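You operate a simulated robot arm through the tools that you are given. There is no shell and no other tool. Be economical: measure what you need, move in short steps, check, and stop when the job is done.

You are at the controls of a simulated robot arm. One attempt, no reset.

TASK
Fetch the blue seal roller and set it on the low shelf of the seal bench. Then put the small yellow bin on the low shelf of the glass rack. Then take the sponge dabber on the top of the store bench and put it away on the top of the seal bench. Then put the grey spacer block on the top of the store bench away on the shelf of the control post. Then lift the orange lid open. The order counts. Set down upright: sponge dabber, grey spacer block.

The check looks at the end state, three seconds after you hand in, the way a careful person would. Anything else that was tipped, shoved, dropped, spilled or broken makes it a failure. Lids that push on must go on centred and level and be pressed home; caps that screw on are set level and turned clockwise until they are tight.

THE ROBOT
A 7-joint arm with a two-finger gripper on a trunk, on a base that drives. Base frame: it is fixed to the floor where the robot stands at the start and does not move with it; the origin is under the middle of the robot, x ahead of it, y to its left, z up; the surface under the hand at the start is at about z = 980. Lengths are in mm, angles in degrees, forces in N, time in s.
With the tool pointing down near the work surface it reaches from about 100 to 600 mm from the robot's upright axis, wherever it stands. Its first joint turns from -143.0 to 143.0 degrees. Places, roughly: blue seal roller (5x17x5 cm) [500, 0, 1000]; grey spacer block (5x5x7 cm) [-9500, 2600, 900]; low shelf of the glass rack [-2500, 3500, 200]; low shelf of the seal bench [500, 2700, 200]; orange lid [-3400, 3400, 900]; shelf of the control post (18x32 cm) [3360, 580, 900]; small yellow bin (8x8x8 cm) [400, 2400, 900]; sponge dabber (5x5x8 cm) [-9500, 2300, 900]; top of the seal bench [300, 2600, 900]. Payload 1.47 kg.
Tool frame: the origin (TCP) lies between the finger pads and is the grasp point; the fingertips stand 16 mm ahead of it; z points along the fingers, y is the line along which they close. The gripper opens to 87 mm. The gripper's body begins 55 mm behind the TCP.
Orientation is told as [roll, pitch, yaw] about the base's x, y, z axes, in that order, counted from this pose: with the fingers straight down and closing along the base's y, the tool's x points along the base's -x, its y along +y and its z along -z.

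THE INTERFACE
- The arm moves only by the tool drive_tool. Its argument "plan" is a list of rows, each a list of 6 numbers: the shift along the base's x, y, z in mm, then the turn, a rotation vector about the base's x, y, z in degrees. In form: [[x, y, z, wx, wy, wz], ...]. A call has 1 to 8 rows; each row shifts and turns the commanded pose from where the row before left it. "gripper" is the finger opening in mm, from 0 to 87, set as the call begins (left out, the last holds). Rows are played at 5 a second. More than 50 mm and 8.6 degrees between two rows, or a gripper value outside its range, and nothing of the call is played. Where a pose cannot be reached the arm comes as near as it can. A force on the tool above 40 N (or 10 N above the force at the start of the call, whichever is more), or a blocked arm, ends the call early, and 0.2 s more pass. Each finger travels about 45 mm/s and halts on what it meets, pressing with about 28 N; the grip force reading is that of the motor and also rises with nothing between the fingers. The clock runs only during rows and for 0.2 s after the last one: add rows that do not move to give the fingers time. The reply holds the time, the measured pose of the TCP, the force on the tool along the base axes, the opening and the grip force, in the units named above and with some noise, with the torque about the TCP (base axes, N m) and any sound that the robot's microphone picked up.
- Cameras (640 x 400 px; columns grow to the right, rows downward): "scene" is now at [144, 13.7, 1692.3]; the picture's right is [-0.19, -0.98, -0.04], its down [-0.80, 0.17, -0.57] and it looks along [0.57, -0.08, -0.82] (base axes); focal length 274 px, centre (320, 200). "wrist" rides on the gripper at [73, 12, -89] in the tool frame; the picture's right is [-0.16, 0.99, 0.00], its down [-0.72, -0.12, -0.68] and it looks along [-0.67, -0.11, 0.73] (tool axes); focal length 247 px, centre (320, 200). There is no depth. A picture from a camera that has moved, and an enlarged one, comes with that camera's place and axes in the base frame and with its lens.
- capture(camera): a new picture of that camera. The clock stands still meanwhile.
- slide_trunk(by): slides the trunk up (or, below 0, down) by that many mm; the arm and the scene camera ride with it, the base frame stays. It gives what a move gives, with no picture.
- base_move(legs): drives the robot by 1 to 6 legs, each [ahead, left, turn to the left] in mm, mm and degrees, along the robot's own axes; the way and the turn of a leg run together, so that a leg with both is an arc; at most 1500 mm and 180 degrees a leg. The arm and the cameras ride along, it lands a little off, and it stops where it bumps. It gives what a move gives.
- pan_tilt(pan, tilt): turns the head with the scene camera to pan (to the left, within 86 degrees either way) and tilt (down, from -29 to 69), counted from straight ahead of the robot. It gives what a move gives.
- zoom(camera, box): a new picture of the part [left, top, right, bottom] of that camera's present view, enlarged. The clock stands still meanwhile.
- sign_off(): hands the job in; it is judged then, once.

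Work in short steps. Places have to be worked out from the pictures, the camera data and where the tool is seen: move nearer, look again, correct. Check each grasp and each placing, and mend what went wrong. You have 165 turns and 112 pictures in all, those below and enlarged ones among them. Open the gripper and draw the arm clear of the work before you hand the job in, unless the task says otherwise.

The tools are called after "Call:" as name(argument=value, ...) on one line, values as JSON. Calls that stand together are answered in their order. drive_tool: Moves the arm, as the interface text tells. Its arguments: {"type":"object","properties":{"plan":{"type":"array"},"gripper":{"type":"number"}},"required":["plan"]} The other tools are called the same way: slide_trunk (by) slides the trunk up or down; base_move (legs) drives the base; pan_tilt (pan, tilt) turns the head that bears the scene camera; capture (camera) takes a picture; zoom (camera, box) takes an enlarged picture of a part of a camera's view; sign_off () hands the job in.

At the start:

```text
t: 0.0
eef_pos: [449.9, 143.5, 1206.0]
orientation: [2.4, 1.6, -0.3]
force: [-0.4, 0.8, -0.2]
ft_torque: [0.0, 0.0, 0.0]
opening: 87.1
grasp_force: 0.0
trunk travel left (down, up): [-1025.0, 215.0]
robot x, y, heading: [3.4, 15.8, -0.3]
head pan, tilt: [-10.5, 52.9]
```

scene: 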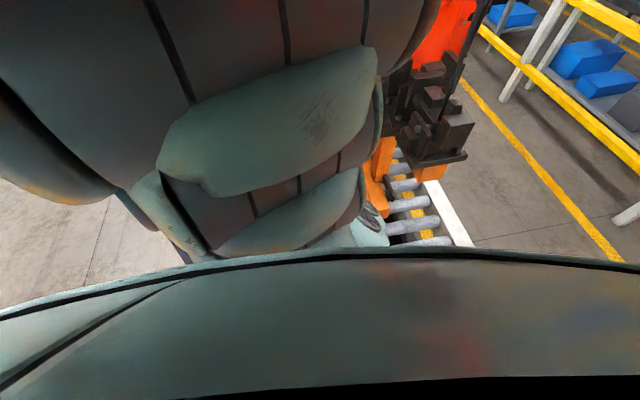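
wrist: 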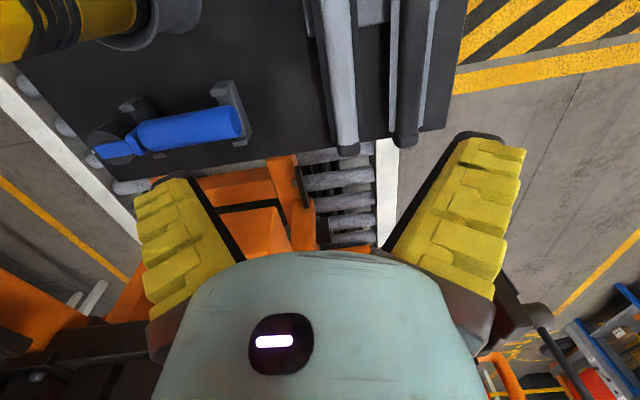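

I'll start by getting exact camera data and a closer look at the roller.

Call:
zoom(camera="wrist", box=[40, 40, 360, 240])

Call:
pan_tilt(pan=60, tilt=20)

Call:
capture(camera="scene")

```text
2.00 times, centred on (200, 140) of wrist
camera zoom: at [379.7, 151.0, 1298.5], right [0.16, 0.99, 0.04], down [0.74, -0.15, 0.65], along [0.65, -0.08, -0.76], focal length 494 px, centre (560, 320)
```

zoom: 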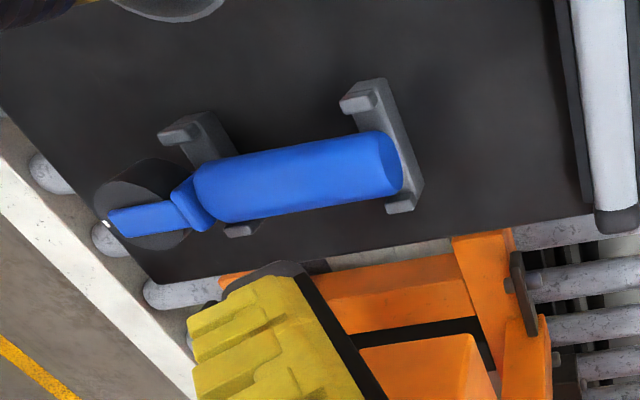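

```text
t: 1.4
eef_pos: [448.3, 141.9, 1204.2]
orientation: [2.2, 1.9, -0.3]
force: [-0.4, 0.7, -0.1]
ft_torque: [0.0, -0.02, 0.01]
opening: 87.2
grasp_force: 0.2
trunk travel left (down, up): [-1025.0, 215.0]
robot x, y, heading: [8.4, 17.8, -0.3]
head pan, tilt: [60.0, 20.0]
```

```text
108 pictures are left
camera scene: at [153.5, 55.0, 1712.7], right [0.33, -0.94, -0.05], down [-0.61, -0.17, -0.77], along [0.72, 0.28, -0.64], focal length 274 px, centre (320, 200)
```

scene: 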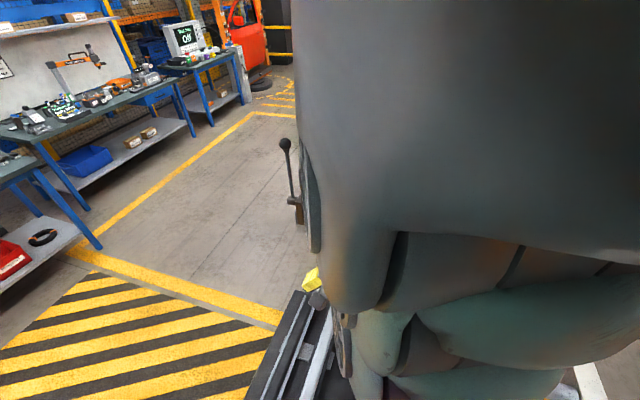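

The roller lies roughly along y, with its cylinder centre near [480,-20,~1020]. I'll level the tool, yaw it by -90° so the fingers close along x, and move over it.

Call:
drive_tool(plan=[[3, -14, -4, -2.2, -1.8, -7.5], [3, -14, -4, 0, 0, -8.3], [3, -14, -4, 0, 0, -8.3], [3, -14, -4, 0, 0, -8.3], [3, -14, -4, 0, 0, -8.3], [3, -14, -4, 0, 0, -8.3], [3, -14, -4, 0, 0, -8.3], [3, -14, -4, 0, 0, -8.3]], gripper=87)

Call:
drive_tool(plan=[[3, -14, -4, 0, 0, -8.3], [3, -14, -4, 0, 0, -8.3], [3, -14, -4, 0, 0, -7.5], [0, 0, 0, 0, 0, 0]])

Call:
capture(camera="wrist")

```text
t: 3.4
eef_pos: [468.7, 39.1, 1163.4]
orientation: [-3.3, 0.8, -63.7]
force: [0.0, 0.2, -0.1]
ft_torque: [0.01, 0.0, 0.02]
opening: 87.2
grasp_force: 0.2
trunk travel left (down, up): [-1025.0, 215.0]
robot x, y, heading: [9.6, 16.9, -0.6]
head pan, tilt: [60.0, 20.0]
stopped in row 8: the arm was blocked; the commanded pose is now the measured one
```

```text
t: 4.6
eef_pos: [479.7, 0.5, 1147.9]
orientation: [-4.3, 0.1, -86.9]
force: [0.4, -0.9, -0.1]
ft_torque: [0.03, -0.02, 0.01]
opening: 87.0
grasp_force: 0.1
trunk travel left (down, up): [-1025.0, 215.0]
robot x, y, heading: [9.9, 19.9, -0.4]
head pan, tilt: [60.0, 20.0]
stopped in row 4: the arm was blocked; the commanded pose is now the measured one
```

```text
107 pictures are left
camera wrist: at [494.4, 74.2, 1236.9], right [0.99, -0.1, -0.07], down [-0.03, -0.73, 0.69], along [-0.12, -0.68, -0.72], focal length 247 px, centre (320, 200)
```

wrist: 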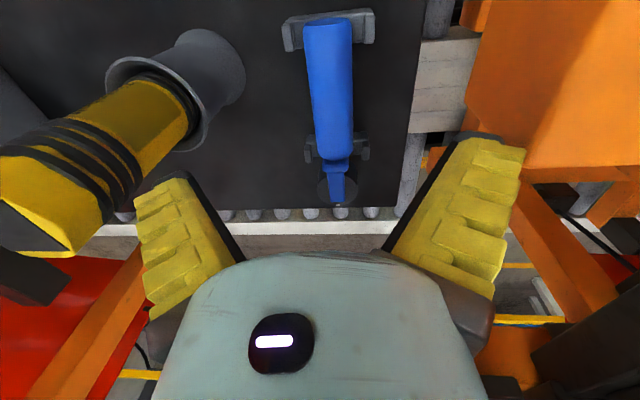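

The roller axis lies at x≈481, z≈1040, with the cylinder spanning y≈-57..50. I'll straighten the tilt (wy -3.9) and yaw, then centre above it before descending.

Call:
drive_tool(plan=[[0, -2, -10, 0, -2, -2], [1, -2, -10, 0, -1.9, -2], [0, -1, -20, 0, 0, 0], [0, 0, -10, 0, 0, 0], [0, 0, 0, 0, 0, 0]])

Call:
capture(camera="wrist")

```text
t: 6.0
eef_pos: [479.0, 0.3, 1097.1]
orientation: [-0.6, -0.2, -90.7]
force: [-0.8, 0.2, 0.3]
ft_torque: [0.03, 0.02, -0.02]
opening: 87.0
grasp_force: 0.1
trunk travel left (down, up): [-1025.0, 215.0]
robot x, y, heading: [11.1, 19.6, -0.7]
head pan, tilt: [60.0, 20.0]
stopped in row 5: the arm was blocked; the commanded pose is now the measured one
```

```text
106 pictures are left
camera wrist: at [492.5, 72.3, 1186.3], right [0.99, -0.17, -0.01], down [-0.12, -0.72, 0.68], along [-0.12, -0.67, -0.73], focal length 247 px, centre (320, 200)
```

wrist: 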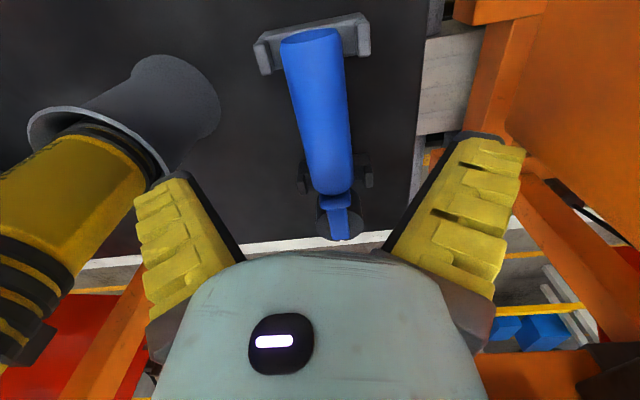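

The tool is now level and aligned, with the roller centre at x≈482 and y≈0. I'll descend to z≈1037 with the opening at 74.

Call:
drive_tool(plan=[[1.5, -1, -20, 0, 0, 0], [1, -1, -20, 0, 0, 0], [0, 0, -20, 0, 0, 0], [0, 0, 0, 0, 0, 0]], gripper=76)

Call:
capture(camera="wrist")

```text
t: 7.2
eef_pos: [481.8, 2.1, 1038.2]
orientation: [-0.5, -0.1, -89.7]
force: [0.6, -0.4, -0.1]
ft_torque: [0.02, 0.01, 0.01]
opening: 78.5
grasp_force: 1.9
trunk travel left (down, up): [-1025.0, 215.0]
robot x, y, heading: [15.0, 18.0, -0.6]
head pan, tilt: [60.0, 20.0]
stopped in row 4: the arm was blocked; the commanded pose is now the measured one
```

```text
105 pictures are left
camera wrist: at [493.9, 74.7, 1127.1], right [0.99, -0.15, -0.01], down [-0.1, -0.72, 0.68], along [-0.11, -0.67, -0.73], focal length 247 px, centre (320, 200)
```

wrist: 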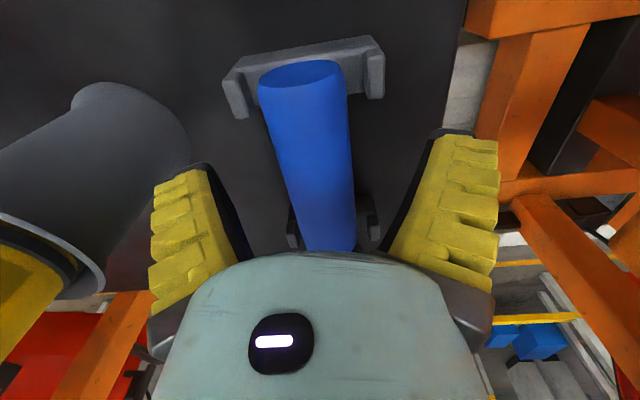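

The roller is centred between the fingers, so I'll close on it.

Call:
drive_tool(plan=[[0, 0, 0, 0, 0, 0], [0, 0, 0, 0, 0, 0], [0, 0, 0, 0, 0, 0], [0, 0, 0, 0, 0, 0], [0, 0, 0, 0, 0, 0]], gripper=30)

Call:
drive_tool(plan=[[0, 0, 15, 0, 0, 0], [0, 0, 25, 0, 0, 0], [0, 0, 40, 0, 0, 0], [0, 0, 40, 0, 0, 0], [0, 0, 40, 0, 0, 0]])

Call:
capture(camera="wrist")

```text
t: 8.6
eef_pos: [482.4, -0.6, 1037.8]
orientation: [-0.4, -0.3, -90.2]
force: [0.1, -1.5, -0.7]
ft_torque: [-0.03, 0.02, 0.03]
opening: 36.3
grasp_force: 4.5
trunk travel left (down, up): [-1025.0, 215.0]
robot x, y, heading: [11.6, 19.4, -0.6]
head pan, tilt: [60.0, 20.0]
stopped in row 5: the arm was blocked; the commanded pose is now the measured one
```

```text
t: 10.0
eef_pos: [491.4, -9.6, 1198.2]
orientation: [-0.3, 0.0, -90.4]
force: [0.0, -0.9, -0.1]
ft_torque: [-0.01, 0.0, -0.02]
opening: 36.0
grasp_force: 3.9
trunk travel left (down, up): [-1025.0, 215.0]
robot x, y, heading: [11.6, 17.8, -0.5]
head pan, tilt: [60.0, 20.0]
stopped in row 5: the arm was blocked; the commanded pose is now the measured one
```

```text
104 pictures are left
camera wrist: at [503.6, 62.5, 1286.6], right [0.99, -0.16, -0.01], down [-0.12, -0.72, 0.68], along [-0.12, -0.67, -0.73], focal length 247 px, centre (320, 200)
```

wrist: 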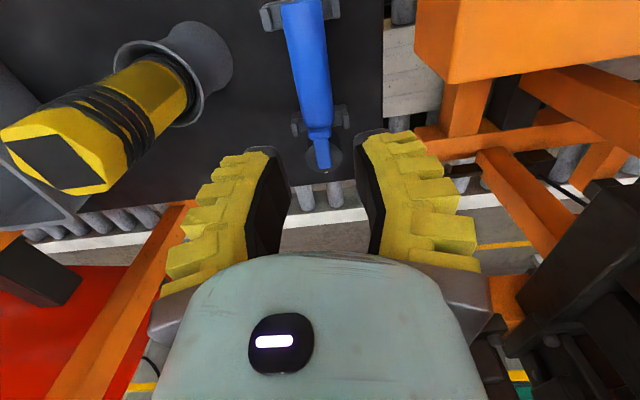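

The fingers closed empty. By the image scale the roller sits lower than I thought, with its axis at z≈1003, a diameter of about 42, and its centre at y≈-17. I'll reopen, go back down to z≈1006 and close fully.

Call:
drive_tool(plan=[[-5, -3, -35, 0, 0, 0], [-4, -3, -40, 0, 0, 0], [0, 0, -40, 0, 0, 0], [0, 0, -20, 0, 0, 0]], gripper=80)

Call:
capture(camera="wrist")

```text
t: 10.8
eef_pos: [483.8, 37.4, 1088.3]
orientation: [0.0, 0.2, -79.3]
force: [0.6, -0.2, -0.5]
ft_torque: [-0.01, 0.02, -0.02]
opening: 81.6
grasp_force: 1.5
trunk travel left (down, up): [-1025.0, 215.0]
robot x, y, heading: [15.0, 19.5, -0.8]
head pan, tilt: [60.0, 20.0]
stopped in row 4: the arm was blocked; the commanded pose is now the measured one
```

```text
103 pictures are left
camera wrist: at [481.7, 109.4, 1177.1], right [1.0, 0.03, 0.0], down [0.02, -0.74, 0.68], along [0.02, -0.68, -0.74], focal length 247 px, centre (320, 200)
```

wrist: 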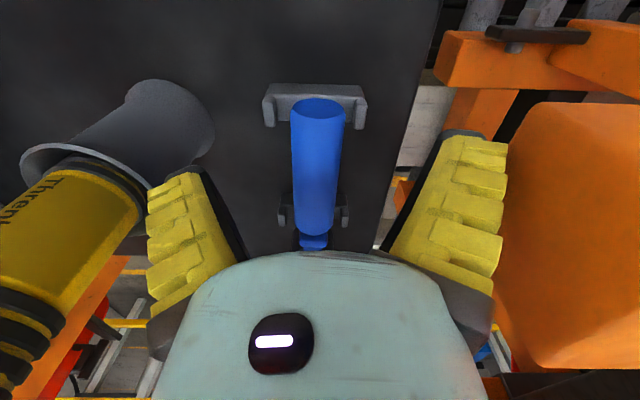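

The tool drifted to y=37 and yaw -79°, so something limits the arm. I'll look with the scene camera for a contact.

Call:
pan_tilt(pan=-25, tilt=50)

Call:
capture(camera="scene")

```text
t: 12.4
eef_pos: [485.9, 30.7, 1088.3]
orientation: [0.1, 0.2, -80.3]
force: [0.1, -0.8, 0.8]
ft_torque: [-0.01, 0.02, 0.0]
opening: 81.5
grasp_force: 0.5
trunk travel left (down, up): [-1025.0, 215.0]
robot x, y, heading: [15.6, 17.4, -1.0]
head pan, tilt: [-25.0, 50.0]
```

```text
102 pictures are left
camera scene: at [148.5, -5.1, 1691.8], right [-0.39, -0.92, -0.01], down [-0.72, 0.32, -0.62], along [0.58, -0.23, -0.78], focal length 274 px, centre (320, 200)
```

scene: 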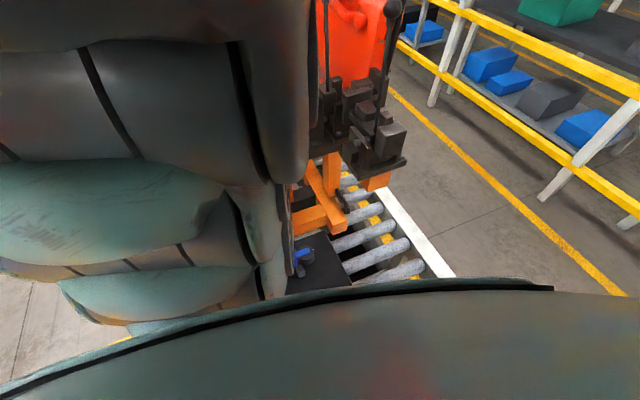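

I see no obvious contact. I'll command the correction in small steps and watch it.

Call:
drive_tool(plan=[[0, -12, 0, 0, 0, -2.5], [0, -12, 0, 0, 0, -2.5], [-2, -12, 0, 0, 0, -2.5], [-2, -12, 0, 0, 0, -2.5]])

Call:
drive_tool(plan=[[0, 0, -10, 0, 0, 0], [0, 0, -10, 0, 0, 0]])

```text
t: 13.6
eef_pos: [479.9, -17.5, 1085.9]
orientation: [-0.4, -0.1, -90.5]
force: [-0.5, 0.2, 0.2]
ft_torque: [0.03, -0.01, 0.01]
opening: 81.6
grasp_force: 1.4
trunk travel left (down, up): [-1025.0, 215.0]
robot x, y, heading: [13.0, 18.4, -1.0]
head pan, tilt: [-25.0, 50.0]
stopped in row 4: the arm was blocked; the commanded pose is now the measured one
```

```text
t: 14.4
eef_pos: [481.7, -18.2, 1064.6]
orientation: [-0.3, -0.1, -90.6]
force: [0.1, -0.6, -0.4]
ft_torque: [0.0, 0.01, -0.02]
opening: 81.8
grasp_force: 1.7
trunk travel left (down, up): [-1025.0, 215.0]
robot x, y, heading: [16.0, 19.7, -1.1]
head pan, tilt: [-25.0, 50.0]
stopped in row 2: the arm was blocked; the commanded pose is now the measured one
```

The pose is on target, so I'll descend to z≈1006.

Call:
drive_tool(plan=[[0, 0, -15, 0, 0, 0], [0, 0, -15, 0, 0, 0], [0, 0, -15, 0, 0, 0], [0, 0, -13, 0, 0, 0]])

Call:
drive_tool(plan=[[0, 0, 0, 0, 0, 0], [0, 0, 0, 0, 0, 0], [0, 0, 0, 0, 0, 0], [0, 0, 0, 0, 0, 0], [0, 0, 0, 0, 0, 0]], gripper=0)

Call:
capture(camera="wrist")

```text
t: 15.6
eef_pos: [480.6, -17.9, 1007.2]
orientation: [-0.1, -0.2, -90.6]
force: [-0.7, -0.4, 0.6]
ft_torque: [0.02, 0.02, -0.02]
opening: 81.7
grasp_force: 1.4
trunk travel left (down, up): [-1025.0, 215.0]
robot x, y, heading: [17.8, 20.7, -1.1]
head pan, tilt: [-25.0, 50.0]
stopped in row 4: the arm was blocked; the commanded pose is now the measured one
```

```text
t: 17.0
eef_pos: [482.5, -19.9, 1008.1]
orientation: [-0.2, -0.1, -90.7]
force: [0.0, -0.2, -1.8]
ft_torque: [0.07, 0.04, 0.02]
opening: 15.4
grasp_force: 28.1
trunk travel left (down, up): [-1025.0, 215.0]
robot x, y, heading: [17.4, 19.7, -1.2]
head pan, tilt: [-25.0, 50.0]
stopped in row 5: the arm was blocked; the commanded pose is now the measured one
```

```text
101 pictures are left
camera wrist: at [494.5, 52.7, 1095.9], right [0.99, -0.17, 0.0], down [-0.12, -0.72, 0.68], along [-0.12, -0.67, -0.73], focal length 247 px, centre (320, 200)
```

wrist: 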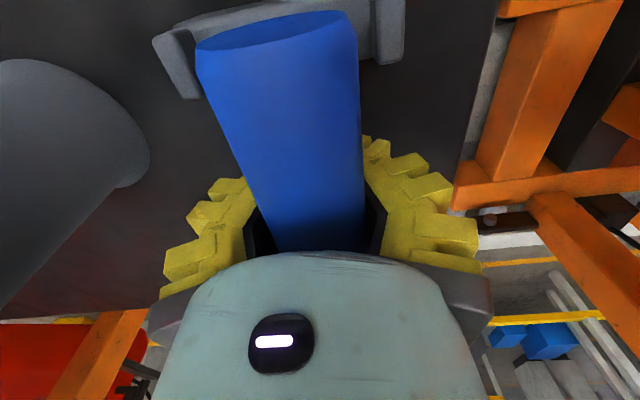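

The reading says 15 mm, but the picture shows the pads against the roller, about 45 mm apart, with 28 N of grip. I'll lift slightly and check.

Call:
drive_tool(plan=[[0, 0, 15, 0, 0, 0], [0, 0, 20, 0, 0, 0], [0, 0, 20, 0, 0, 0], [0, 0, 25, 0, 0, 0]])

Call:
capture(camera="wrist")

```text
t: 18.2
eef_pos: [484.4, -24.9, 1089.0]
orientation: [-0.2, -0.4, -90.8]
force: [-0.7, 0.0, -2.3]
ft_torque: [0.05, 0.03, -0.01]
opening: 14.5
grasp_force: 27.8
trunk travel left (down, up): [-1025.0, 215.0]
robot x, y, heading: [20.7, 16.9, -1.6]
head pan, tilt: [-25.0, 50.0]
stopped in row 4: the arm was blocked; the commanded pose is now the measured one
```

```text
100 pictures are left
camera wrist: at [497.8, 47.7, 1178.5], right [0.98, -0.17, 0.0], down [-0.13, -0.72, 0.68], along [-0.12, -0.67, -0.73], focal length 247 px, centre (320, 200)
```

wrist: 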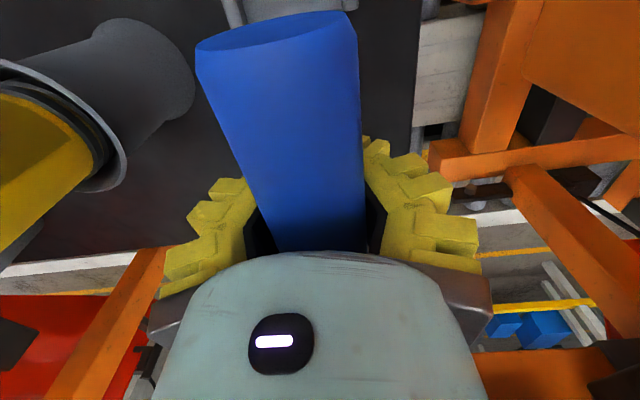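

Roller is lifted. I'll raise and tuck it closer, then look left toward the seal bench.

Call:
drive_tool(plan=[[0, 0, 40, 0, 0, 0], [0, 0, 40, 0, 0, 0], [-20, 0, 40, 0, 0, 0], [-40, 0, 0, 0, 0, 0], [-40, 0, 0, 0, 0, 0]])

Call:
pan_tilt(pan=80, tilt=15)

Call:
capture(camera="scene")

```text
t: 19.6
eef_pos: [409.3, -37.8, 1186.2]
orientation: [-0.2, -0.3, -90.7]
force: [0.6, 0.2, -2.9]
ft_torque: [0.05, 0.02, 0.02]
opening: 14.2
grasp_force: 28.4
out of reach, approached as far as the arm can: row 4, 5
trunk travel left (down, up): [-1025.0, 215.0]
robot x, y, heading: [20.9, 21.4, -1.4]
head pan, tilt: [-25.0, 50.0]
stopped in row 5: the arm was blocked; the commanded pose is now the measured one
```

```text
t: 21.5
eef_pos: [412.2, -37.8, 1188.2]
orientation: [0.1, -0.3, -90.8]
force: [0.3, -0.4, -2.6]
ft_torque: [0.01, 0.0, 0.02]
opening: 14.1
grasp_force: 28.2
trunk travel left (down, up): [-1025.0, 215.0]
robot x, y, heading: [20.1, 17.0, -1.7]
head pan, tilt: [80.0, 15.0]
```

```text
99 pictures are left
camera scene: at [167.9, 49.0, 1711.8], right [0.3, -0.95, -0.03], down [-0.57, -0.15, -0.81], along [0.77, 0.26, -0.59], focal length 274 px, centre (320, 200)
```

scene: 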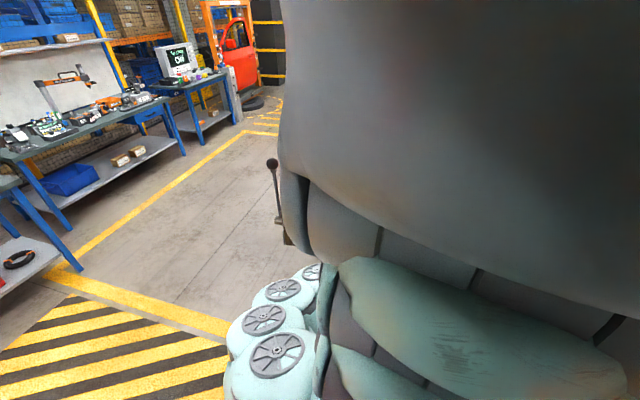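

The head seems obstructed by the arm when panned left. I'll back away from the conveyor, turn the base to face the benches (+y) and look from there.

Call:
base_move(legs=[[-400, 0, 0], [0, 0, 90]])

Call:
pan_tilt(pan=0, tilt=25)

Call:
capture(camera="scene")

Call:
capture(camera="wrist")

```text
t: 22.7
eef_pos: [412.3, -37.4, 1185.9]
orientation: [-0.1, -0.3, -90.7]
force: [0.4, -0.1, -2.7]
ft_torque: [0.03, 0.03, 0.01]
opening: 13.8
grasp_force: 27.6
trunk travel left (down, up): [-1025.0, 215.0]
robot x, y, heading: [19.3, 12.5, -1.3]
head pan, tilt: [80.0, 15.0]
stopped in leg 1: the robot was blocked; the commanded pose is now the measured one
```

```text
t: 24.2
eef_pos: [414.5, -38.1, 1187.1]
orientation: [0.1, -0.3, -90.9]
force: [0.3, 0.2, -2.2]
ft_torque: [0.01, 0.0, 0.01]
opening: 13.7
grasp_force: 28.0
trunk travel left (down, up): [-1025.0, 215.0]
robot x, y, heading: [26.1, 16.9, -1.3]
head pan, tilt: [0.0, 25.0]
```

```text
98 pictures are left
camera scene: at [178.2, 19.6, 1725.8], right [-0.03, -1.0, -0.02], down [-0.45, 0.03, -0.89], along [0.89, -0.01, -0.45], focal length 274 px, centre (320, 200)
```

scene: 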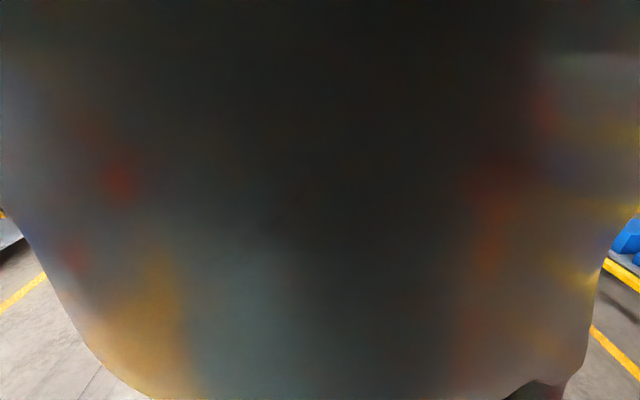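

```text
97 pictures are left
camera wrist: at [427.1, 34.2, 1276.4], right [0.98, -0.17, 0.0], down [-0.13, -0.72, 0.68], along [-0.12, -0.67, -0.73], focal length 247 px, centre (320, 200)
```

wrist: 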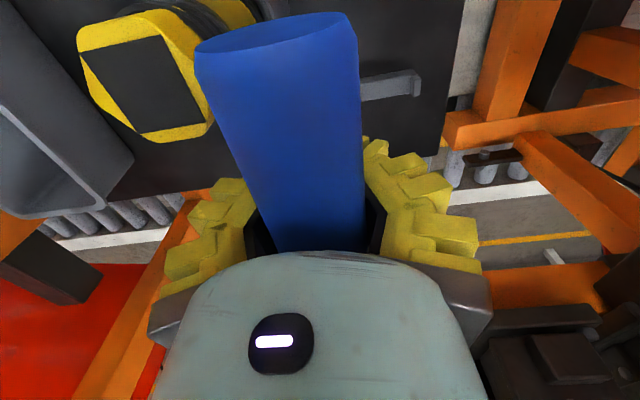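

Backward is blocked. I'll test small moves to the side and a short reverse to find what blocks.

Call:
base_move(legs=[[0, 100, 0]])

Call:
base_move(legs=[[-100, 0, 0]])

```text
t: 25.4
eef_pos: [416.3, -35.3, 1185.5]
orientation: [0.0, -0.5, -90.7]
force: [-0.6, -0.5, -2.7]
ft_torque: [0.04, -0.04, -0.01]
opening: 13.5
grasp_force: 28.0
trunk travel left (down, up): [-1025.0, 215.0]
robot x, y, heading: [23.9, 21.0, -1.3]
head pan, tilt: [0.0, 25.0]
stopped in leg 1: the robot was blocked; the commanded pose is now the measured one
```

```text
t: 26.6
eef_pos: [418.8, -35.4, 1185.5]
orientation: [0.0, -0.4, -90.7]
force: [-0.4, 0.3, -0.9]
ft_torque: [0.03, 0.0, 0.02]
opening: 13.4
grasp_force: 28.1
trunk travel left (down, up): [-1025.0, 215.0]
robot x, y, heading: [30.5, 18.1, -1.4]
head pan, tilt: [0.0, 25.0]
stopped in leg 1: the robot was blocked; the commanded pose is now the measured one
```

The robot reports blocked in every direction, and that began after I panned the head into the arm. I'll return the head to its starting pose and retry.

Call:
pan_tilt(pan=-10.5, tilt=53)

Call:
base_move(legs=[[-100, 0, 0]])

Call:
capture(camera="scene")

```text
t: 27.5
eef_pos: [418.2, -36.2, 1187.9]
orientation: [0.1, -0.4, -90.6]
force: [-0.1, 0.4, -2.8]
ft_torque: [0.05, 0.02, 0.0]
opening: 13.3
grasp_force: 27.9
trunk travel left (down, up): [-1025.0, 215.0]
robot x, y, heading: [24.7, 16.7, -1.4]
head pan, tilt: [-10.5, 53.0]
```

```text
t: 28.6
eef_pos: [420.8, -36.4, 1185.6]
orientation: [0.1, -0.5, -90.6]
force: [-0.5, -0.2, -2.3]
ft_torque: [0.03, -0.02, 0.0]
opening: 13.0
grasp_force: 28.0
trunk travel left (down, up): [-1025.0, 215.0]
robot x, y, heading: [27.9, 20.6, -1.6]
head pan, tilt: [-10.5, 53.0]
stopped in leg 1: the robot was blocked; the commanded pose is now the measured one
```

```text
96 pictures are left
camera scene: at [162.8, 9.8, 1682.5], right [-0.21, -0.98, -0.02], down [-0.8, 0.18, -0.58], along [0.57, -0.11, -0.82], focal length 274 px, centre (320, 200)
```

scene: 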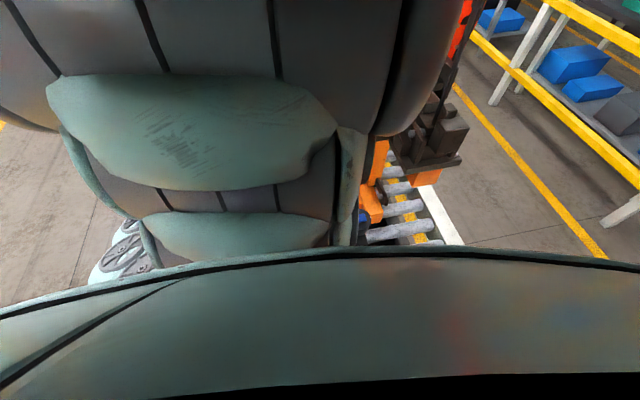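

Still blocked. I'll try sliding the trunk up a bit and then turning in place, to isolate the contact.

Call:
slide_trunk(by=100)

Call:
base_move(legs=[[-100, 0, 0]])

Call:
base_move(legs=[[0, 0, 10]])

```text
t: 30.0
eef_pos: [437.4, -51.6, 1290.1]
orientation: [1.7, -1.7, -90.7]
force: [0.2, 0.0, -1.2]
ft_torque: [0.06, 0.02, 0.02]
opening: 12.9
grasp_force: 28.2
trunk travel left (down, up): [-1125.0, 115.0]
robot x, y, heading: [27.2, 20.6, -1.5]
head pan, tilt: [-10.5, 53.0]
```

```text
t: 31.1
eef_pos: [340.8, -49.2, 1290.6]
orientation: [1.7, -1.6, -90.7]
force: [-0.5, -0.2, -2.6]
ft_torque: [0.02, 0.0, 0.02]
opening: 13.0
grasp_force: 27.8
trunk travel left (down, up): [-1125.0, 115.0]
robot x, y, heading: [-70.6, 23.4, -1.4]
head pan, tilt: [-10.5, 53.0]
```

```text
t: 32.0
eef_pos: [151.7, -20.3, 1288.7]
orientation: [-3.1, 1.0, -93.9]
force: [-0.7, -0.8, -2.3]
ft_torque: [0.06, -0.02, 0.02]
opening: 6.3
grasp_force: 28.3
trunk travel left (down, up): [-1125.0, 115.0]
robot x, y, heading: [-215.0, 40.0, -4.6]
head pan, tilt: [-10.5, 53.0]
stopped in leg 1: the robot was blocked; the commanded pose is now the measured one
```

The trunk move freed it, but the base then jumped to x=-215 on its own. I'll check both cameras.

Call:
capture(camera="wrist")

Call:
capture(camera="scene")

```text
95 pictures are left
camera wrist: at [172.1, 48.7, 1378.4], right [0.97, -0.22, -0.06], down [-0.13, -0.73, 0.67], along [-0.19, -0.65, -0.74], focal length 247 px, centre (320, 200)
```

wrist: 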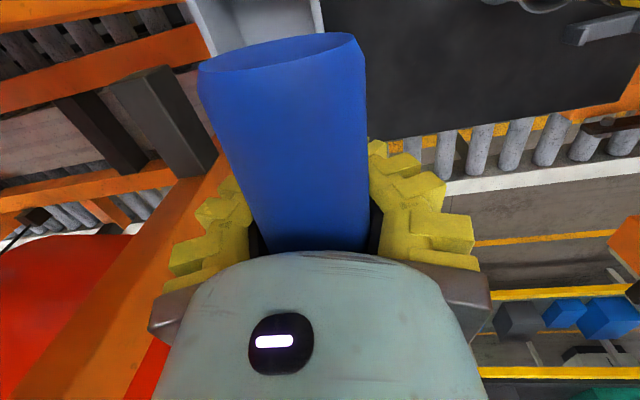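

```text
94 pictures are left
camera scene: at [-77.5, 24.1, 1798.5], right [-0.26, -0.97, -0.03], down [-0.81, 0.24, -0.54], along [0.53, -0.11, -0.84], focal length 274 px, centre (320, 200)
```

scene: 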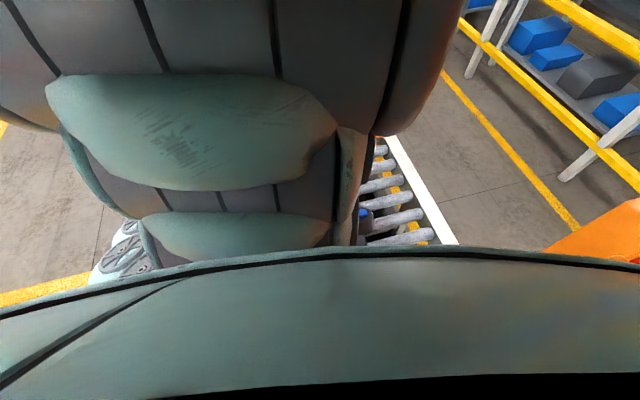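

The roller is still held. There is an orange frame on my right side, so I'll move left (+y), away from it.

Call:
base_move(legs=[[0, 200, 0]])

Call:
base_move(legs=[[0, 200, 0]])

```text
t: 33.1
eef_pos: [152.4, -17.4, 1288.3]
orientation: [-3.0, 1.2, -93.7]
force: [-0.5, 0.4, -2.3]
ft_torque: [0.03, 0.0, 0.02]
opening: 6.5
grasp_force: 28.2
trunk travel left (down, up): [-1125.0, 115.0]
robot x, y, heading: [-210.9, 39.5, -4.1]
head pan, tilt: [-10.5, 53.0]
stopped in leg 1: the robot was blocked; the commanded pose is now the measured one
```

```text
t: 34.3
eef_pos: [159.4, -6.9, 1287.2]
orientation: [-2.9, 1.2, -92.9]
force: [0.3, -0.1, -2.6]
ft_torque: [0.05, 0.0, -0.01]
opening: 6.3
grasp_force: 28.2
trunk travel left (down, up): [-1125.0, 115.0]
robot x, y, heading: [-203.7, 50.6, -3.8]
head pan, tilt: [-10.5, 53.0]
stopped in leg 1: the robot was blocked; the commanded pose is now the measured one
```

I'll look around with the head to the right and further left to find the obstacle.

Call:
pan_tilt(pan=-80, tilt=45)

Call:
capture(camera="scene")

Call:
pan_tilt(pan=80, tilt=60)

Call:
capture(camera="scene")

```text
t: 35.7
eef_pos: [161.4, -7.3, 1287.7]
orientation: [-2.9, 1.3, -92.9]
force: [0.0, 1.0, -0.9]
ft_torque: [0.07, 0.0, 0.02]
opening: 5.8
grasp_force: 27.5
trunk travel left (down, up): [-1125.0, 115.0]
robot x, y, heading: [-205.1, 48.1, -3.5]
head pan, tilt: [-80.0, 45.0]
```

```text
93 pictures are left
camera scene: at [-74.3, 15.7, 1798.7], right [-0.46, -0.89, -0.02], down [-0.74, 0.39, -0.55], along [0.5, -0.24, -0.83], focal length 274 px, centre (320, 200)
```

scene: 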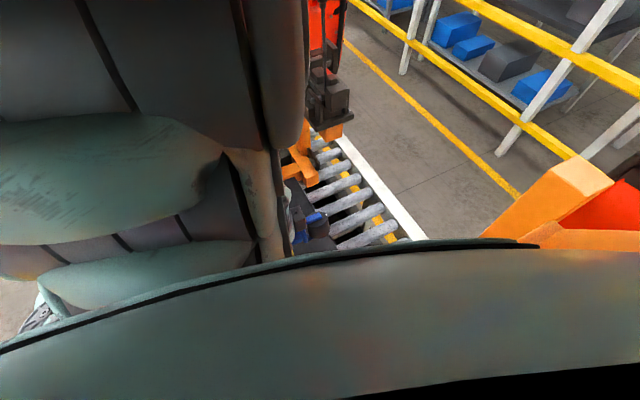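

```text
t: 38.2
eef_pos: [163.0, -8.7, 1288.1]
orientation: [-2.8, 1.2, -93.0]
force: [0.5, 0.1, -2.6]
ft_torque: [0.03, -0.01, 0.01]
opening: 6.0
grasp_force: 27.9
trunk travel left (down, up): [-1125.0, 115.0]
robot x, y, heading: [-206.7, 49.0, -3.8]
head pan, tilt: [80.0, 60.0]
```

```text
92 pictures are left
camera scene: at [-124.6, 114.9, 1797.1], right [0.97, -0.25, -0.08], down [-0.25, -0.81, -0.53], along [0.07, 0.53, -0.85], focal length 274 px, centre (320, 200)
```

scene: 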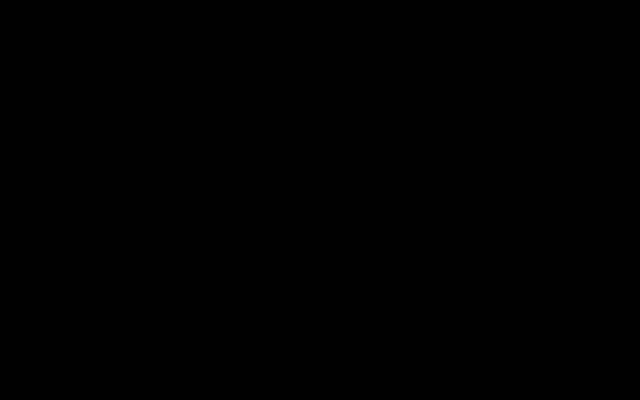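

The head is jammed by the arm (the camera reports its true axes). I'll return the head to neutral, then extend the arm forward to free it.

Call:
pan_tilt(pan=-10, tilt=55)

Call:
drive_tool(plan=[[30, 0, 0, 0, 0, 0], [30, 0, 0, 0, 0, 0], [30, 0, 0, 0, 0, 0]])

Call:
capture(camera="scene")

```text
t: 39.8
eef_pos: [162.3, -8.4, 1290.1]
orientation: [-2.8, 1.2, -93.0]
force: [0.1, 0.9, -1.8]
ft_torque: [0.02, 0.01, 0.01]
opening: 6.1
grasp_force: 27.8
trunk travel left (down, up): [-1125.0, 115.0]
robot x, y, heading: [-200.2, 49.3, -3.8]
head pan, tilt: [-10.0, 55.0]
```

```text
t: 40.8
eef_pos: [251.2, -9.5, 1283.8]
orientation: [-2.9, 1.2, -93.0]
force: [0.4, 0.7, -1.7]
ft_torque: [0.05, 0.03, 0.02]
opening: 6.0
grasp_force: 27.7
trunk travel left (down, up): [-1125.0, 115.0]
robot x, y, heading: [-203.3, 47.9, -3.7]
head pan, tilt: [-10.0, 55.0]
stopped in row 3: the arm was blocked; the commanded pose is now the measured one
```

```text
91 pictures are left
camera scene: at [-96.3, 106.9, 1799.8], right [0.79, -0.61, -0.09], down [-0.54, -0.62, -0.57], along [0.29, 0.49, -0.82], focal length 274 px, centre (320, 200)
```

scene: 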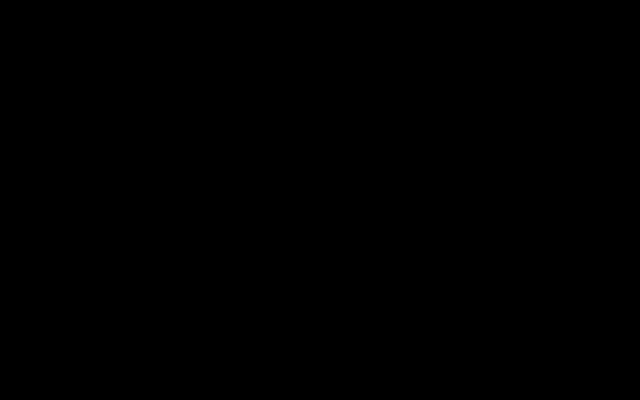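

The head has hopped to the left side of the arm link and is wedged there. I'll let it go fully left and up so nothing presses, then look.

Call:
pan_tilt(pan=86, tilt=10)

Call:
capture(camera="scene")

Call:
drive_tool(plan=[[10, 0, 0, 0, 0, 0], [10, 0, 0, 0, 0, 0]])

```text
t: 42.5
eef_pos: [254.2, -10.8, 1284.6]
orientation: [-2.7, 1.1, -93.2]
force: [0.3, -0.1, -2.6]
ft_torque: [0.03, -0.01, 0.01]
opening: 5.9
grasp_force: 28.3
trunk travel left (down, up): [-1125.0, 115.0]
robot x, y, heading: [-200.9, 48.2, -3.6]
head pan, tilt: [85.9, 10.0]
```

```text
90 pictures are left
camera scene: at [-122.3, 138.3, 1872.4], right [0.99, -0.13, -0.07], down [-0.09, -0.12, -0.99], along [0.12, 0.98, -0.13], focal length 274 px, centre (320, 200)
```

scene: 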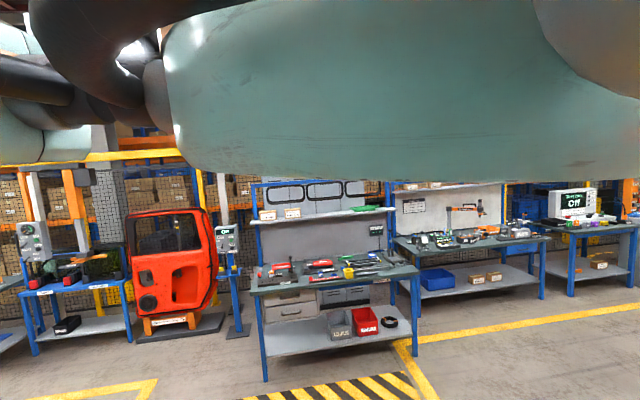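

```text
t: 43.4
eef_pos: [272.1, -9.8, 1282.6]
orientation: [-2.9, 1.1, -93.2]
force: [-0.2, 1.1, -1.6]
ft_torque: [0.02, -0.02, -0.05]
opening: 5.7
grasp_force: 28.1
trunk travel left (down, up): [-1125.0, 115.0]
robot x, y, heading: [-202.9, 48.1, -3.5]
head pan, tilt: [85.9, 10.0]
stopped in row 2: the arm was blocked; the commanded pose is now the measured one
```

I have a good view of the seal bench: tools on top, and a low shelf with free space to the left of the boxes. I'll test whether the base is free now.

Call:
base_move(legs=[[0, 100, 0]])

Call:
pan_tilt(pan=86, tilt=-29)

Call:
capture(camera="scene")

```text
t: 44.5
eef_pos: [277.4, -0.8, 1282.4]
orientation: [-2.9, 1.0, -92.7]
force: [-0.5, -0.6, -1.8]
ft_torque: [0.03, 0.01, 0.0]
opening: 5.8
grasp_force: 27.8
trunk travel left (down, up): [-1125.0, 115.0]
robot x, y, heading: [-198.7, 53.1, -2.9]
head pan, tilt: [85.9, 10.0]
stopped in leg 1: the robot was blocked; the commanded pose is now the measured one
```

```text
t: 45.6
eef_pos: [278.0, -0.8, 1283.7]
orientation: [-2.9, 1.1, -92.6]
force: [0.0, -0.4, -1.3]
ft_torque: [0.02, 0.04, 0.0]
opening: 6.0
grasp_force: 27.8
trunk travel left (down, up): [-1125.0, 115.0]
robot x, y, heading: [-199.3, 49.3, -3.1]
head pan, tilt: [85.9, -28.6]
```

```text
89 pictures are left
camera scene: at [-117.6, 114.7, 1926.4], right [0.99, -0.12, -0.07], down [0.0, 0.52, -0.85], along [0.14, 0.85, 0.52], focal length 274 px, centre (320, 200)
```

scene: 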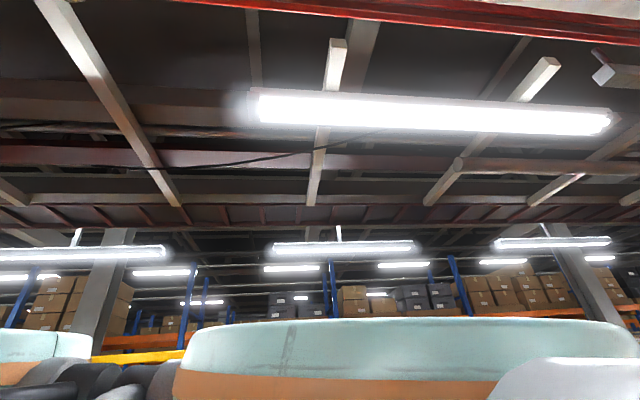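

The upper arm link passes just left of the head. I'll retry the base with the head tilted up and clear.

Call:
base_move(legs=[[-60, 0, 0]])

Call:
drive_tool(plan=[[20, 0, -20, 0, 0, 0], [20, 0, -20, 0, 0, 0], [20, 0, -20, 0, 0, 0]])

```text
t: 46.5
eef_pos: [280.4, 2.8, 1283.5]
orientation: [-2.7, 1.1, -92.5]
force: [-0.5, -0.2, -2.6]
ft_torque: [0.04, -0.01, -0.01]
opening: 6.0
grasp_force: 28.0
trunk travel left (down, up): [-1125.0, 115.0]
robot x, y, heading: [-197.9, 53.6, -2.8]
head pan, tilt: [85.9, -28.6]
```

```text
t: 47.5
eef_pos: [335.6, 3.9, 1217.2]
orientation: [-3.0, 1.0, -92.4]
force: [-0.4, -0.6, -1.5]
ft_torque: [0.03, -0.01, 0.01]
opening: 6.2
grasp_force: 28.1
trunk travel left (down, up): [-1125.0, 115.0]
robot x, y, heading: [-194.1, 51.1, -2.8]
head pan, tilt: [85.9, -28.6]
stopped in row 3: the arm was blocked; the commanded pose is now the measured one
```

That leg wasn't flagged as blocked, yet the base barely moved. I'll retry with a bigger left-forward move and watch.

Call:
base_move(legs=[[0, 150, 0]])

Call:
capture(camera="scene")

```text
t: 48.7
eef_pos: [340.0, 15.7, 1215.5]
orientation: [-2.9, 1.1, -91.6]
force: [0.7, 0.2, -3.4]
ft_torque: [0.03, 0.01, 0.02]
opening: 5.8
grasp_force: 27.6
trunk travel left (down, up): [-1125.0, 115.0]
robot x, y, heading: [-190.9, 57.0, -2.3]
head pan, tilt: [85.9, -28.6]
stopped in leg 1: the robot was blocked; the commanded pose is now the measured one
```

```text
88 pictures are left
camera scene: at [-113.0, 121.5, 1925.9], right [0.99, -0.11, -0.07], down [0.0, 0.52, -0.85], along [0.13, 0.85, 0.52], focal length 274 px, centre (320, 200)
```

scene: 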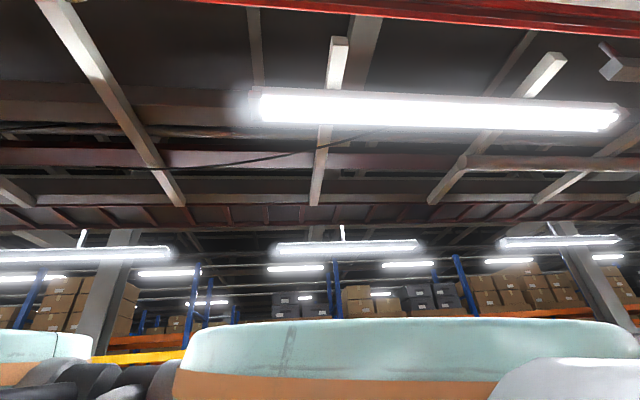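

I'll look at the elbow region closely for a contact by levelling the head while it faces left.

Call:
pan_tilt(pan=86, tilt=-8)

Call:
capture(camera="scene")

Call:
pan_tilt(pan=40, tilt=-25)

Call:
capture(camera="scene")

```text
t: 49.5
eef_pos: [339.4, 15.1, 1216.7]
orientation: [-2.8, 1.1, -91.8]
force: [-0.8, -0.2, -2.1]
ft_torque: [0.04, -0.01, 0.03]
opening: 6.0
grasp_force: 27.6
trunk travel left (down, up): [-1125.0, 115.0]
robot x, y, heading: [-191.5, 56.8, -2.4]
head pan, tilt: [85.9, -8.0]
```

```text
87 pictures are left
camera scene: at [-112.3, 141.2, 1899.1], right [0.99, -0.11, -0.07], down [-0.05, 0.19, -0.98], along [0.12, 0.98, 0.18], focal length 274 px, centre (320, 200)
```

scene: 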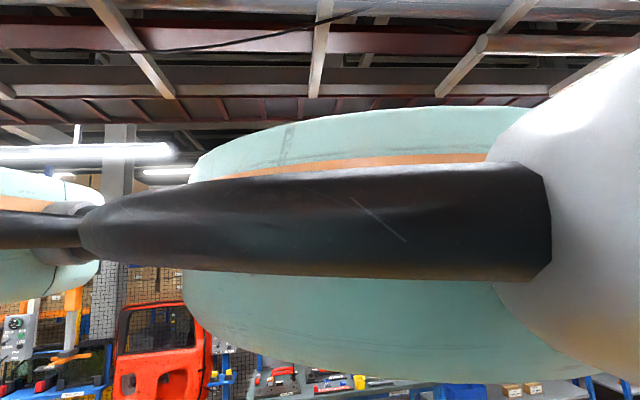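

```text
t: 50.7
eef_pos: [341.6, 12.8, 1216.6]
orientation: [-2.9, 1.2, -91.8]
force: [-0.3, -0.2, -1.6]
ft_torque: [0.01, 0.0, -0.02]
opening: 6.2
grasp_force: 27.9
trunk travel left (down, up): [-1125.0, 115.0]
robot x, y, heading: [-190.2, 54.1, -2.4]
head pan, tilt: [40.0, -25.0]
```

```text
86 pictures are left
camera scene: at [-63.8, 98.4, 1917.3], right [0.61, -0.79, -0.08], down [0.27, 0.3, -0.91], along [0.74, 0.53, 0.4], focal length 274 px, centre (320, 200)
```

scene: 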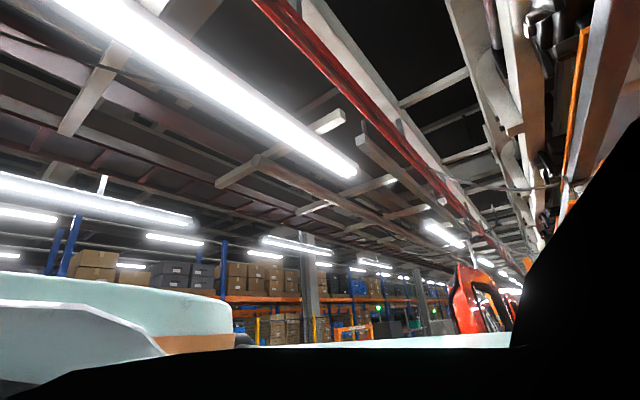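

With the head tilted up it pans freely. I'll pan across to the front and right at the same upward tilt to see the rest.

Call:
pan_tilt(pan=0, tilt=-25)

Call:
capture(camera="scene")

Call:
pan_tilt(pan=-70, tilt=0)

Call:
capture(camera="scene")

```text
t: 51.7
eef_pos: [342.8, 13.6, 1216.3]
orientation: [-2.7, 1.1, -91.8]
force: [-0.1, -0.4, -2.0]
ft_torque: [0.04, -0.02, -0.01]
opening: 5.9
grasp_force: 28.3
trunk travel left (down, up): [-1125.0, 115.0]
robot x, y, heading: [-189.9, 60.3, -2.2]
head pan, tilt: [0.0, -25.0]
```

```text
85 pictures are left
camera scene: at [-48.8, 52.2, 1914.2], right [-0.04, -1.0, -0.05], down [0.36, 0.03, -0.93], along [0.93, -0.05, 0.36], focal length 274 px, centre (320, 200)
```

scene: 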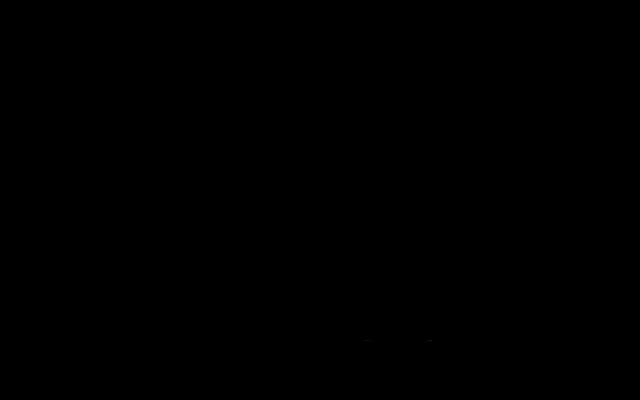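

```text
t: 53.1
eef_pos: [343.2, 13.6, 1217.1]
orientation: [-2.7, 0.9, -91.9]
force: [0.5, 0.4, -2.3]
ft_torque: [0.0, -0.01, 0.01]
opening: 6.1
grasp_force: 28.0
trunk travel left (down, up): [-1125.0, 115.0]
robot x, y, heading: [-190.2, 54.8, -2.5]
head pan, tilt: [-70.0, 0.0]
```

```text
84 pictures are left
camera scene: at [-94.4, -28.8, 1877.3], right [-0.95, -0.31, 0.05], down [-0.06, 0.05, -1.0], along [0.3, -0.95, -0.07], focal length 274 px, centre (320, 200)
```

scene: 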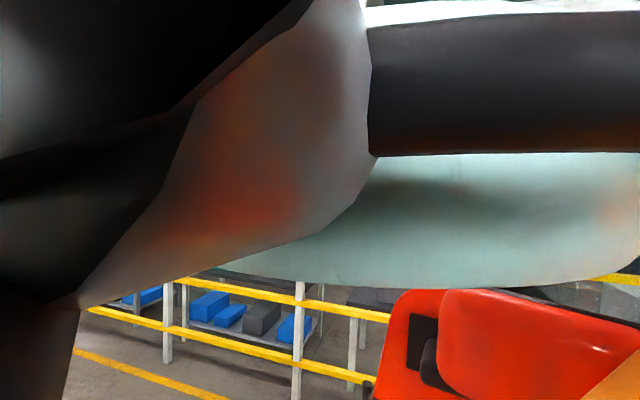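

The head is free again. I'll test whether the base can drive forward from here, since it slowly drifts that way.

Call:
base_move(legs=[[80, 0, 0]])

Call:
base_move(legs=[[0, 0, 15]])

```text
t: 54.2
eef_pos: [446.7, -9.3, 1220.5]
orientation: [-0.5, -0.6, -91.8]
force: [1.0, -1.0, -2.1]
ft_torque: [0.04, -0.05, 0.03]
opening: 5.9
grasp_force: 28.4
trunk travel left (down, up): [-1125.0, 115.0]
robot x, y, heading: [-113.6, 55.4, -2.3]
head pan, tilt: [-70.0, 0.0]
```

```text
t: 55.6
eef_pos: [449.3, 5.7, 1219.5]
orientation: [-0.5, -0.5, -90.4]
force: [-0.5, -0.5, -2.4]
ft_torque: [0.06, 0.01, -0.01]
opening: 6.3
grasp_force: 27.9
trunk travel left (down, up): [-1125.0, 115.0]
robot x, y, heading: [-111.3, 53.7, -0.9]
head pan, tilt: [-70.0, 0.0]
stopped in leg 1: the robot was blocked; the commanded pose is now the measured one
```

Forward worked and released a contact, while turning left was blocked. I suspect the rear of the robot or arm is catching the red/orange vehicle behind on the right. I'll check left translation now, and the view to the back right.

Call:
base_move(legs=[[0, 60, 0]])

Call:
pan_tilt(pan=-86, tilt=35)

Call:
capture(camera="scene")

```text
t: 56.7
eef_pos: [451.5, 52.8, 1222.8]
orientation: [-0.3, -0.9, -90.1]
force: [0.0, 0.2, -2.4]
ft_torque: [-0.01, -0.01, -0.01]
opening: 6.4
grasp_force: 28.4
trunk travel left (down, up): [-1125.0, 115.0]
robot x, y, heading: [-109.2, 102.3, -0.6]
head pan, tilt: [-70.0, 0.0]
stopped in leg 1: the robot was blocked; the commanded pose is now the measured one
```

```text
t: 57.7
eef_pos: [450.8, 53.1, 1223.1]
orientation: [-0.5, -1.0, -90.0]
force: [-0.4, 0.2, -2.7]
ft_torque: [0.04, 0.02, 0.0]
opening: 6.0
grasp_force: 28.3
trunk travel left (down, up): [-1125.0, 115.0]
robot x, y, heading: [-107.7, 100.0, -0.6]
head pan, tilt: [-85.9, 35.0]
```

```text
83 pictures are left
camera scene: at [-36.8, 17.8, 1811.1], right [-1.0, -0.06, 0.02], down [-0.06, 0.58, -0.81], along [0.04, -0.81, -0.58], focal length 274 px, centre (320, 200)
```

scene: 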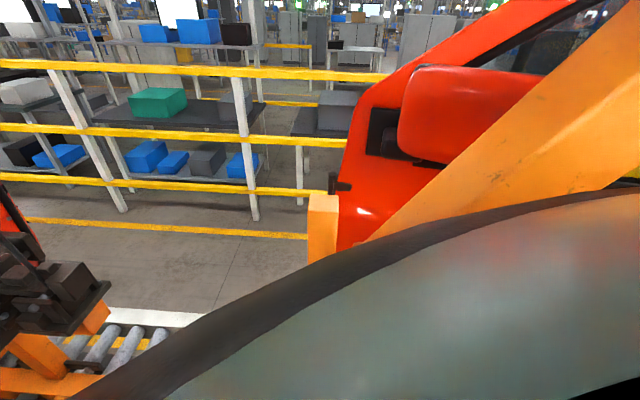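

A car-door carrier with an orange beam leans in at my back right, and that's the obstacle. I'll keep sliding left and forward away from it.

Call:
base_move(legs=[[60, 100, 0]])

Call:
base_move(legs=[[0, 200, 0]])

Call:
base_move(legs=[[0, 200, 0]])

```text
t: 58.5
eef_pos: [451.4, 55.4, 1222.5]
orientation: [-0.4, -1.0, -90.0]
force: [-0.6, 0.0, -2.1]
ft_torque: [0.05, 0.03, 0.0]
opening: 6.2
grasp_force: 28.0
trunk travel left (down, up): [-1125.0, 115.0]
robot x, y, heading: [-111.1, 105.1, -0.5]
head pan, tilt: [-85.9, 35.0]
stopped in leg 1: the robot was blocked; the commanded pose is now the measured one
```

```text
t: 59.2
eef_pos: [450.8, 56.0, 1223.6]
orientation: [-0.5, -0.9, -89.8]
force: [-0.3, -0.4, -1.9]
ft_torque: [0.02, -0.03, 0.0]
opening: 5.9
grasp_force: 27.8
trunk travel left (down, up): [-1125.0, 115.0]
robot x, y, heading: [-108.5, 104.5, -0.4]
head pan, tilt: [-85.9, 35.0]
stopped in leg 1: the robot was blocked; the commanded pose is now the measured one
```

```text
t: 59.9
eef_pos: [450.8, 56.5, 1221.8]
orientation: [-0.3, -0.9, -89.7]
force: [0.0, -0.9, -2.5]
ft_torque: [0.0, -0.02, 0.01]
opening: 6.0
grasp_force: 27.3
trunk travel left (down, up): [-1125.0, 115.0]
robot x, y, heading: [-107.7, 103.9, -0.2]
head pan, tilt: [-85.9, 35.0]
stopped in leg 1: the robot was blocked; the commanded pose is now the measured one
```

Left is blocked too. I'll look down-left.

Call:
pan_tilt(pan=0, tilt=-25)

Call:
pan_tilt(pan=86, tilt=35)

Call:
capture(camera="scene")

```text
t: 61.5
eef_pos: [452.1, 58.4, 1223.2]
orientation: [-0.4, -1.0, -89.8]
force: [-0.3, 0.0, -1.7]
ft_torque: [0.04, 0.0, -0.02]
opening: 6.2
grasp_force: 27.9
trunk travel left (down, up): [-1125.0, 115.0]
robot x, y, heading: [-108.1, 104.4, -0.5]
head pan, tilt: [0.0, -25.0]
```

```text
t: 63.1
eef_pos: [452.2, 58.6, 1223.4]
orientation: [-0.4, -0.8, -89.7]
force: [-0.2, 0.1, -2.9]
ft_torque: [0.07, 0.0, -0.01]
opening: 5.9
grasp_force: 28.3
trunk travel left (down, up): [-1125.0, 115.0]
robot x, y, heading: [-107.5, 100.5, -0.1]
head pan, tilt: [85.9, 35.0]
```

```text
82 pictures are left
camera scene: at [-34.3, 194.5, 1813.4], right [1.0, -0.08, -0.03], down [-0.06, -0.56, -0.83], along [0.05, 0.82, -0.56], focal length 274 px, centre (320, 200)
```

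scene: 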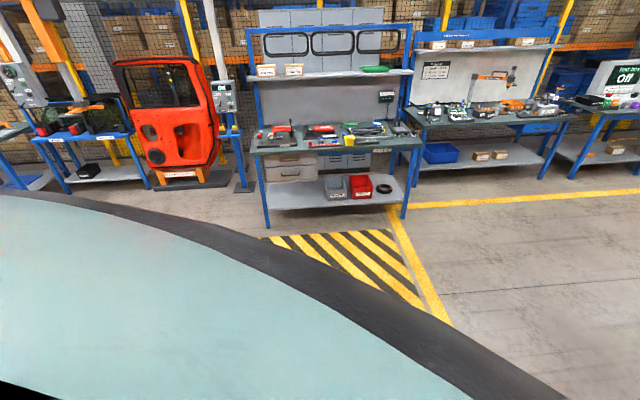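

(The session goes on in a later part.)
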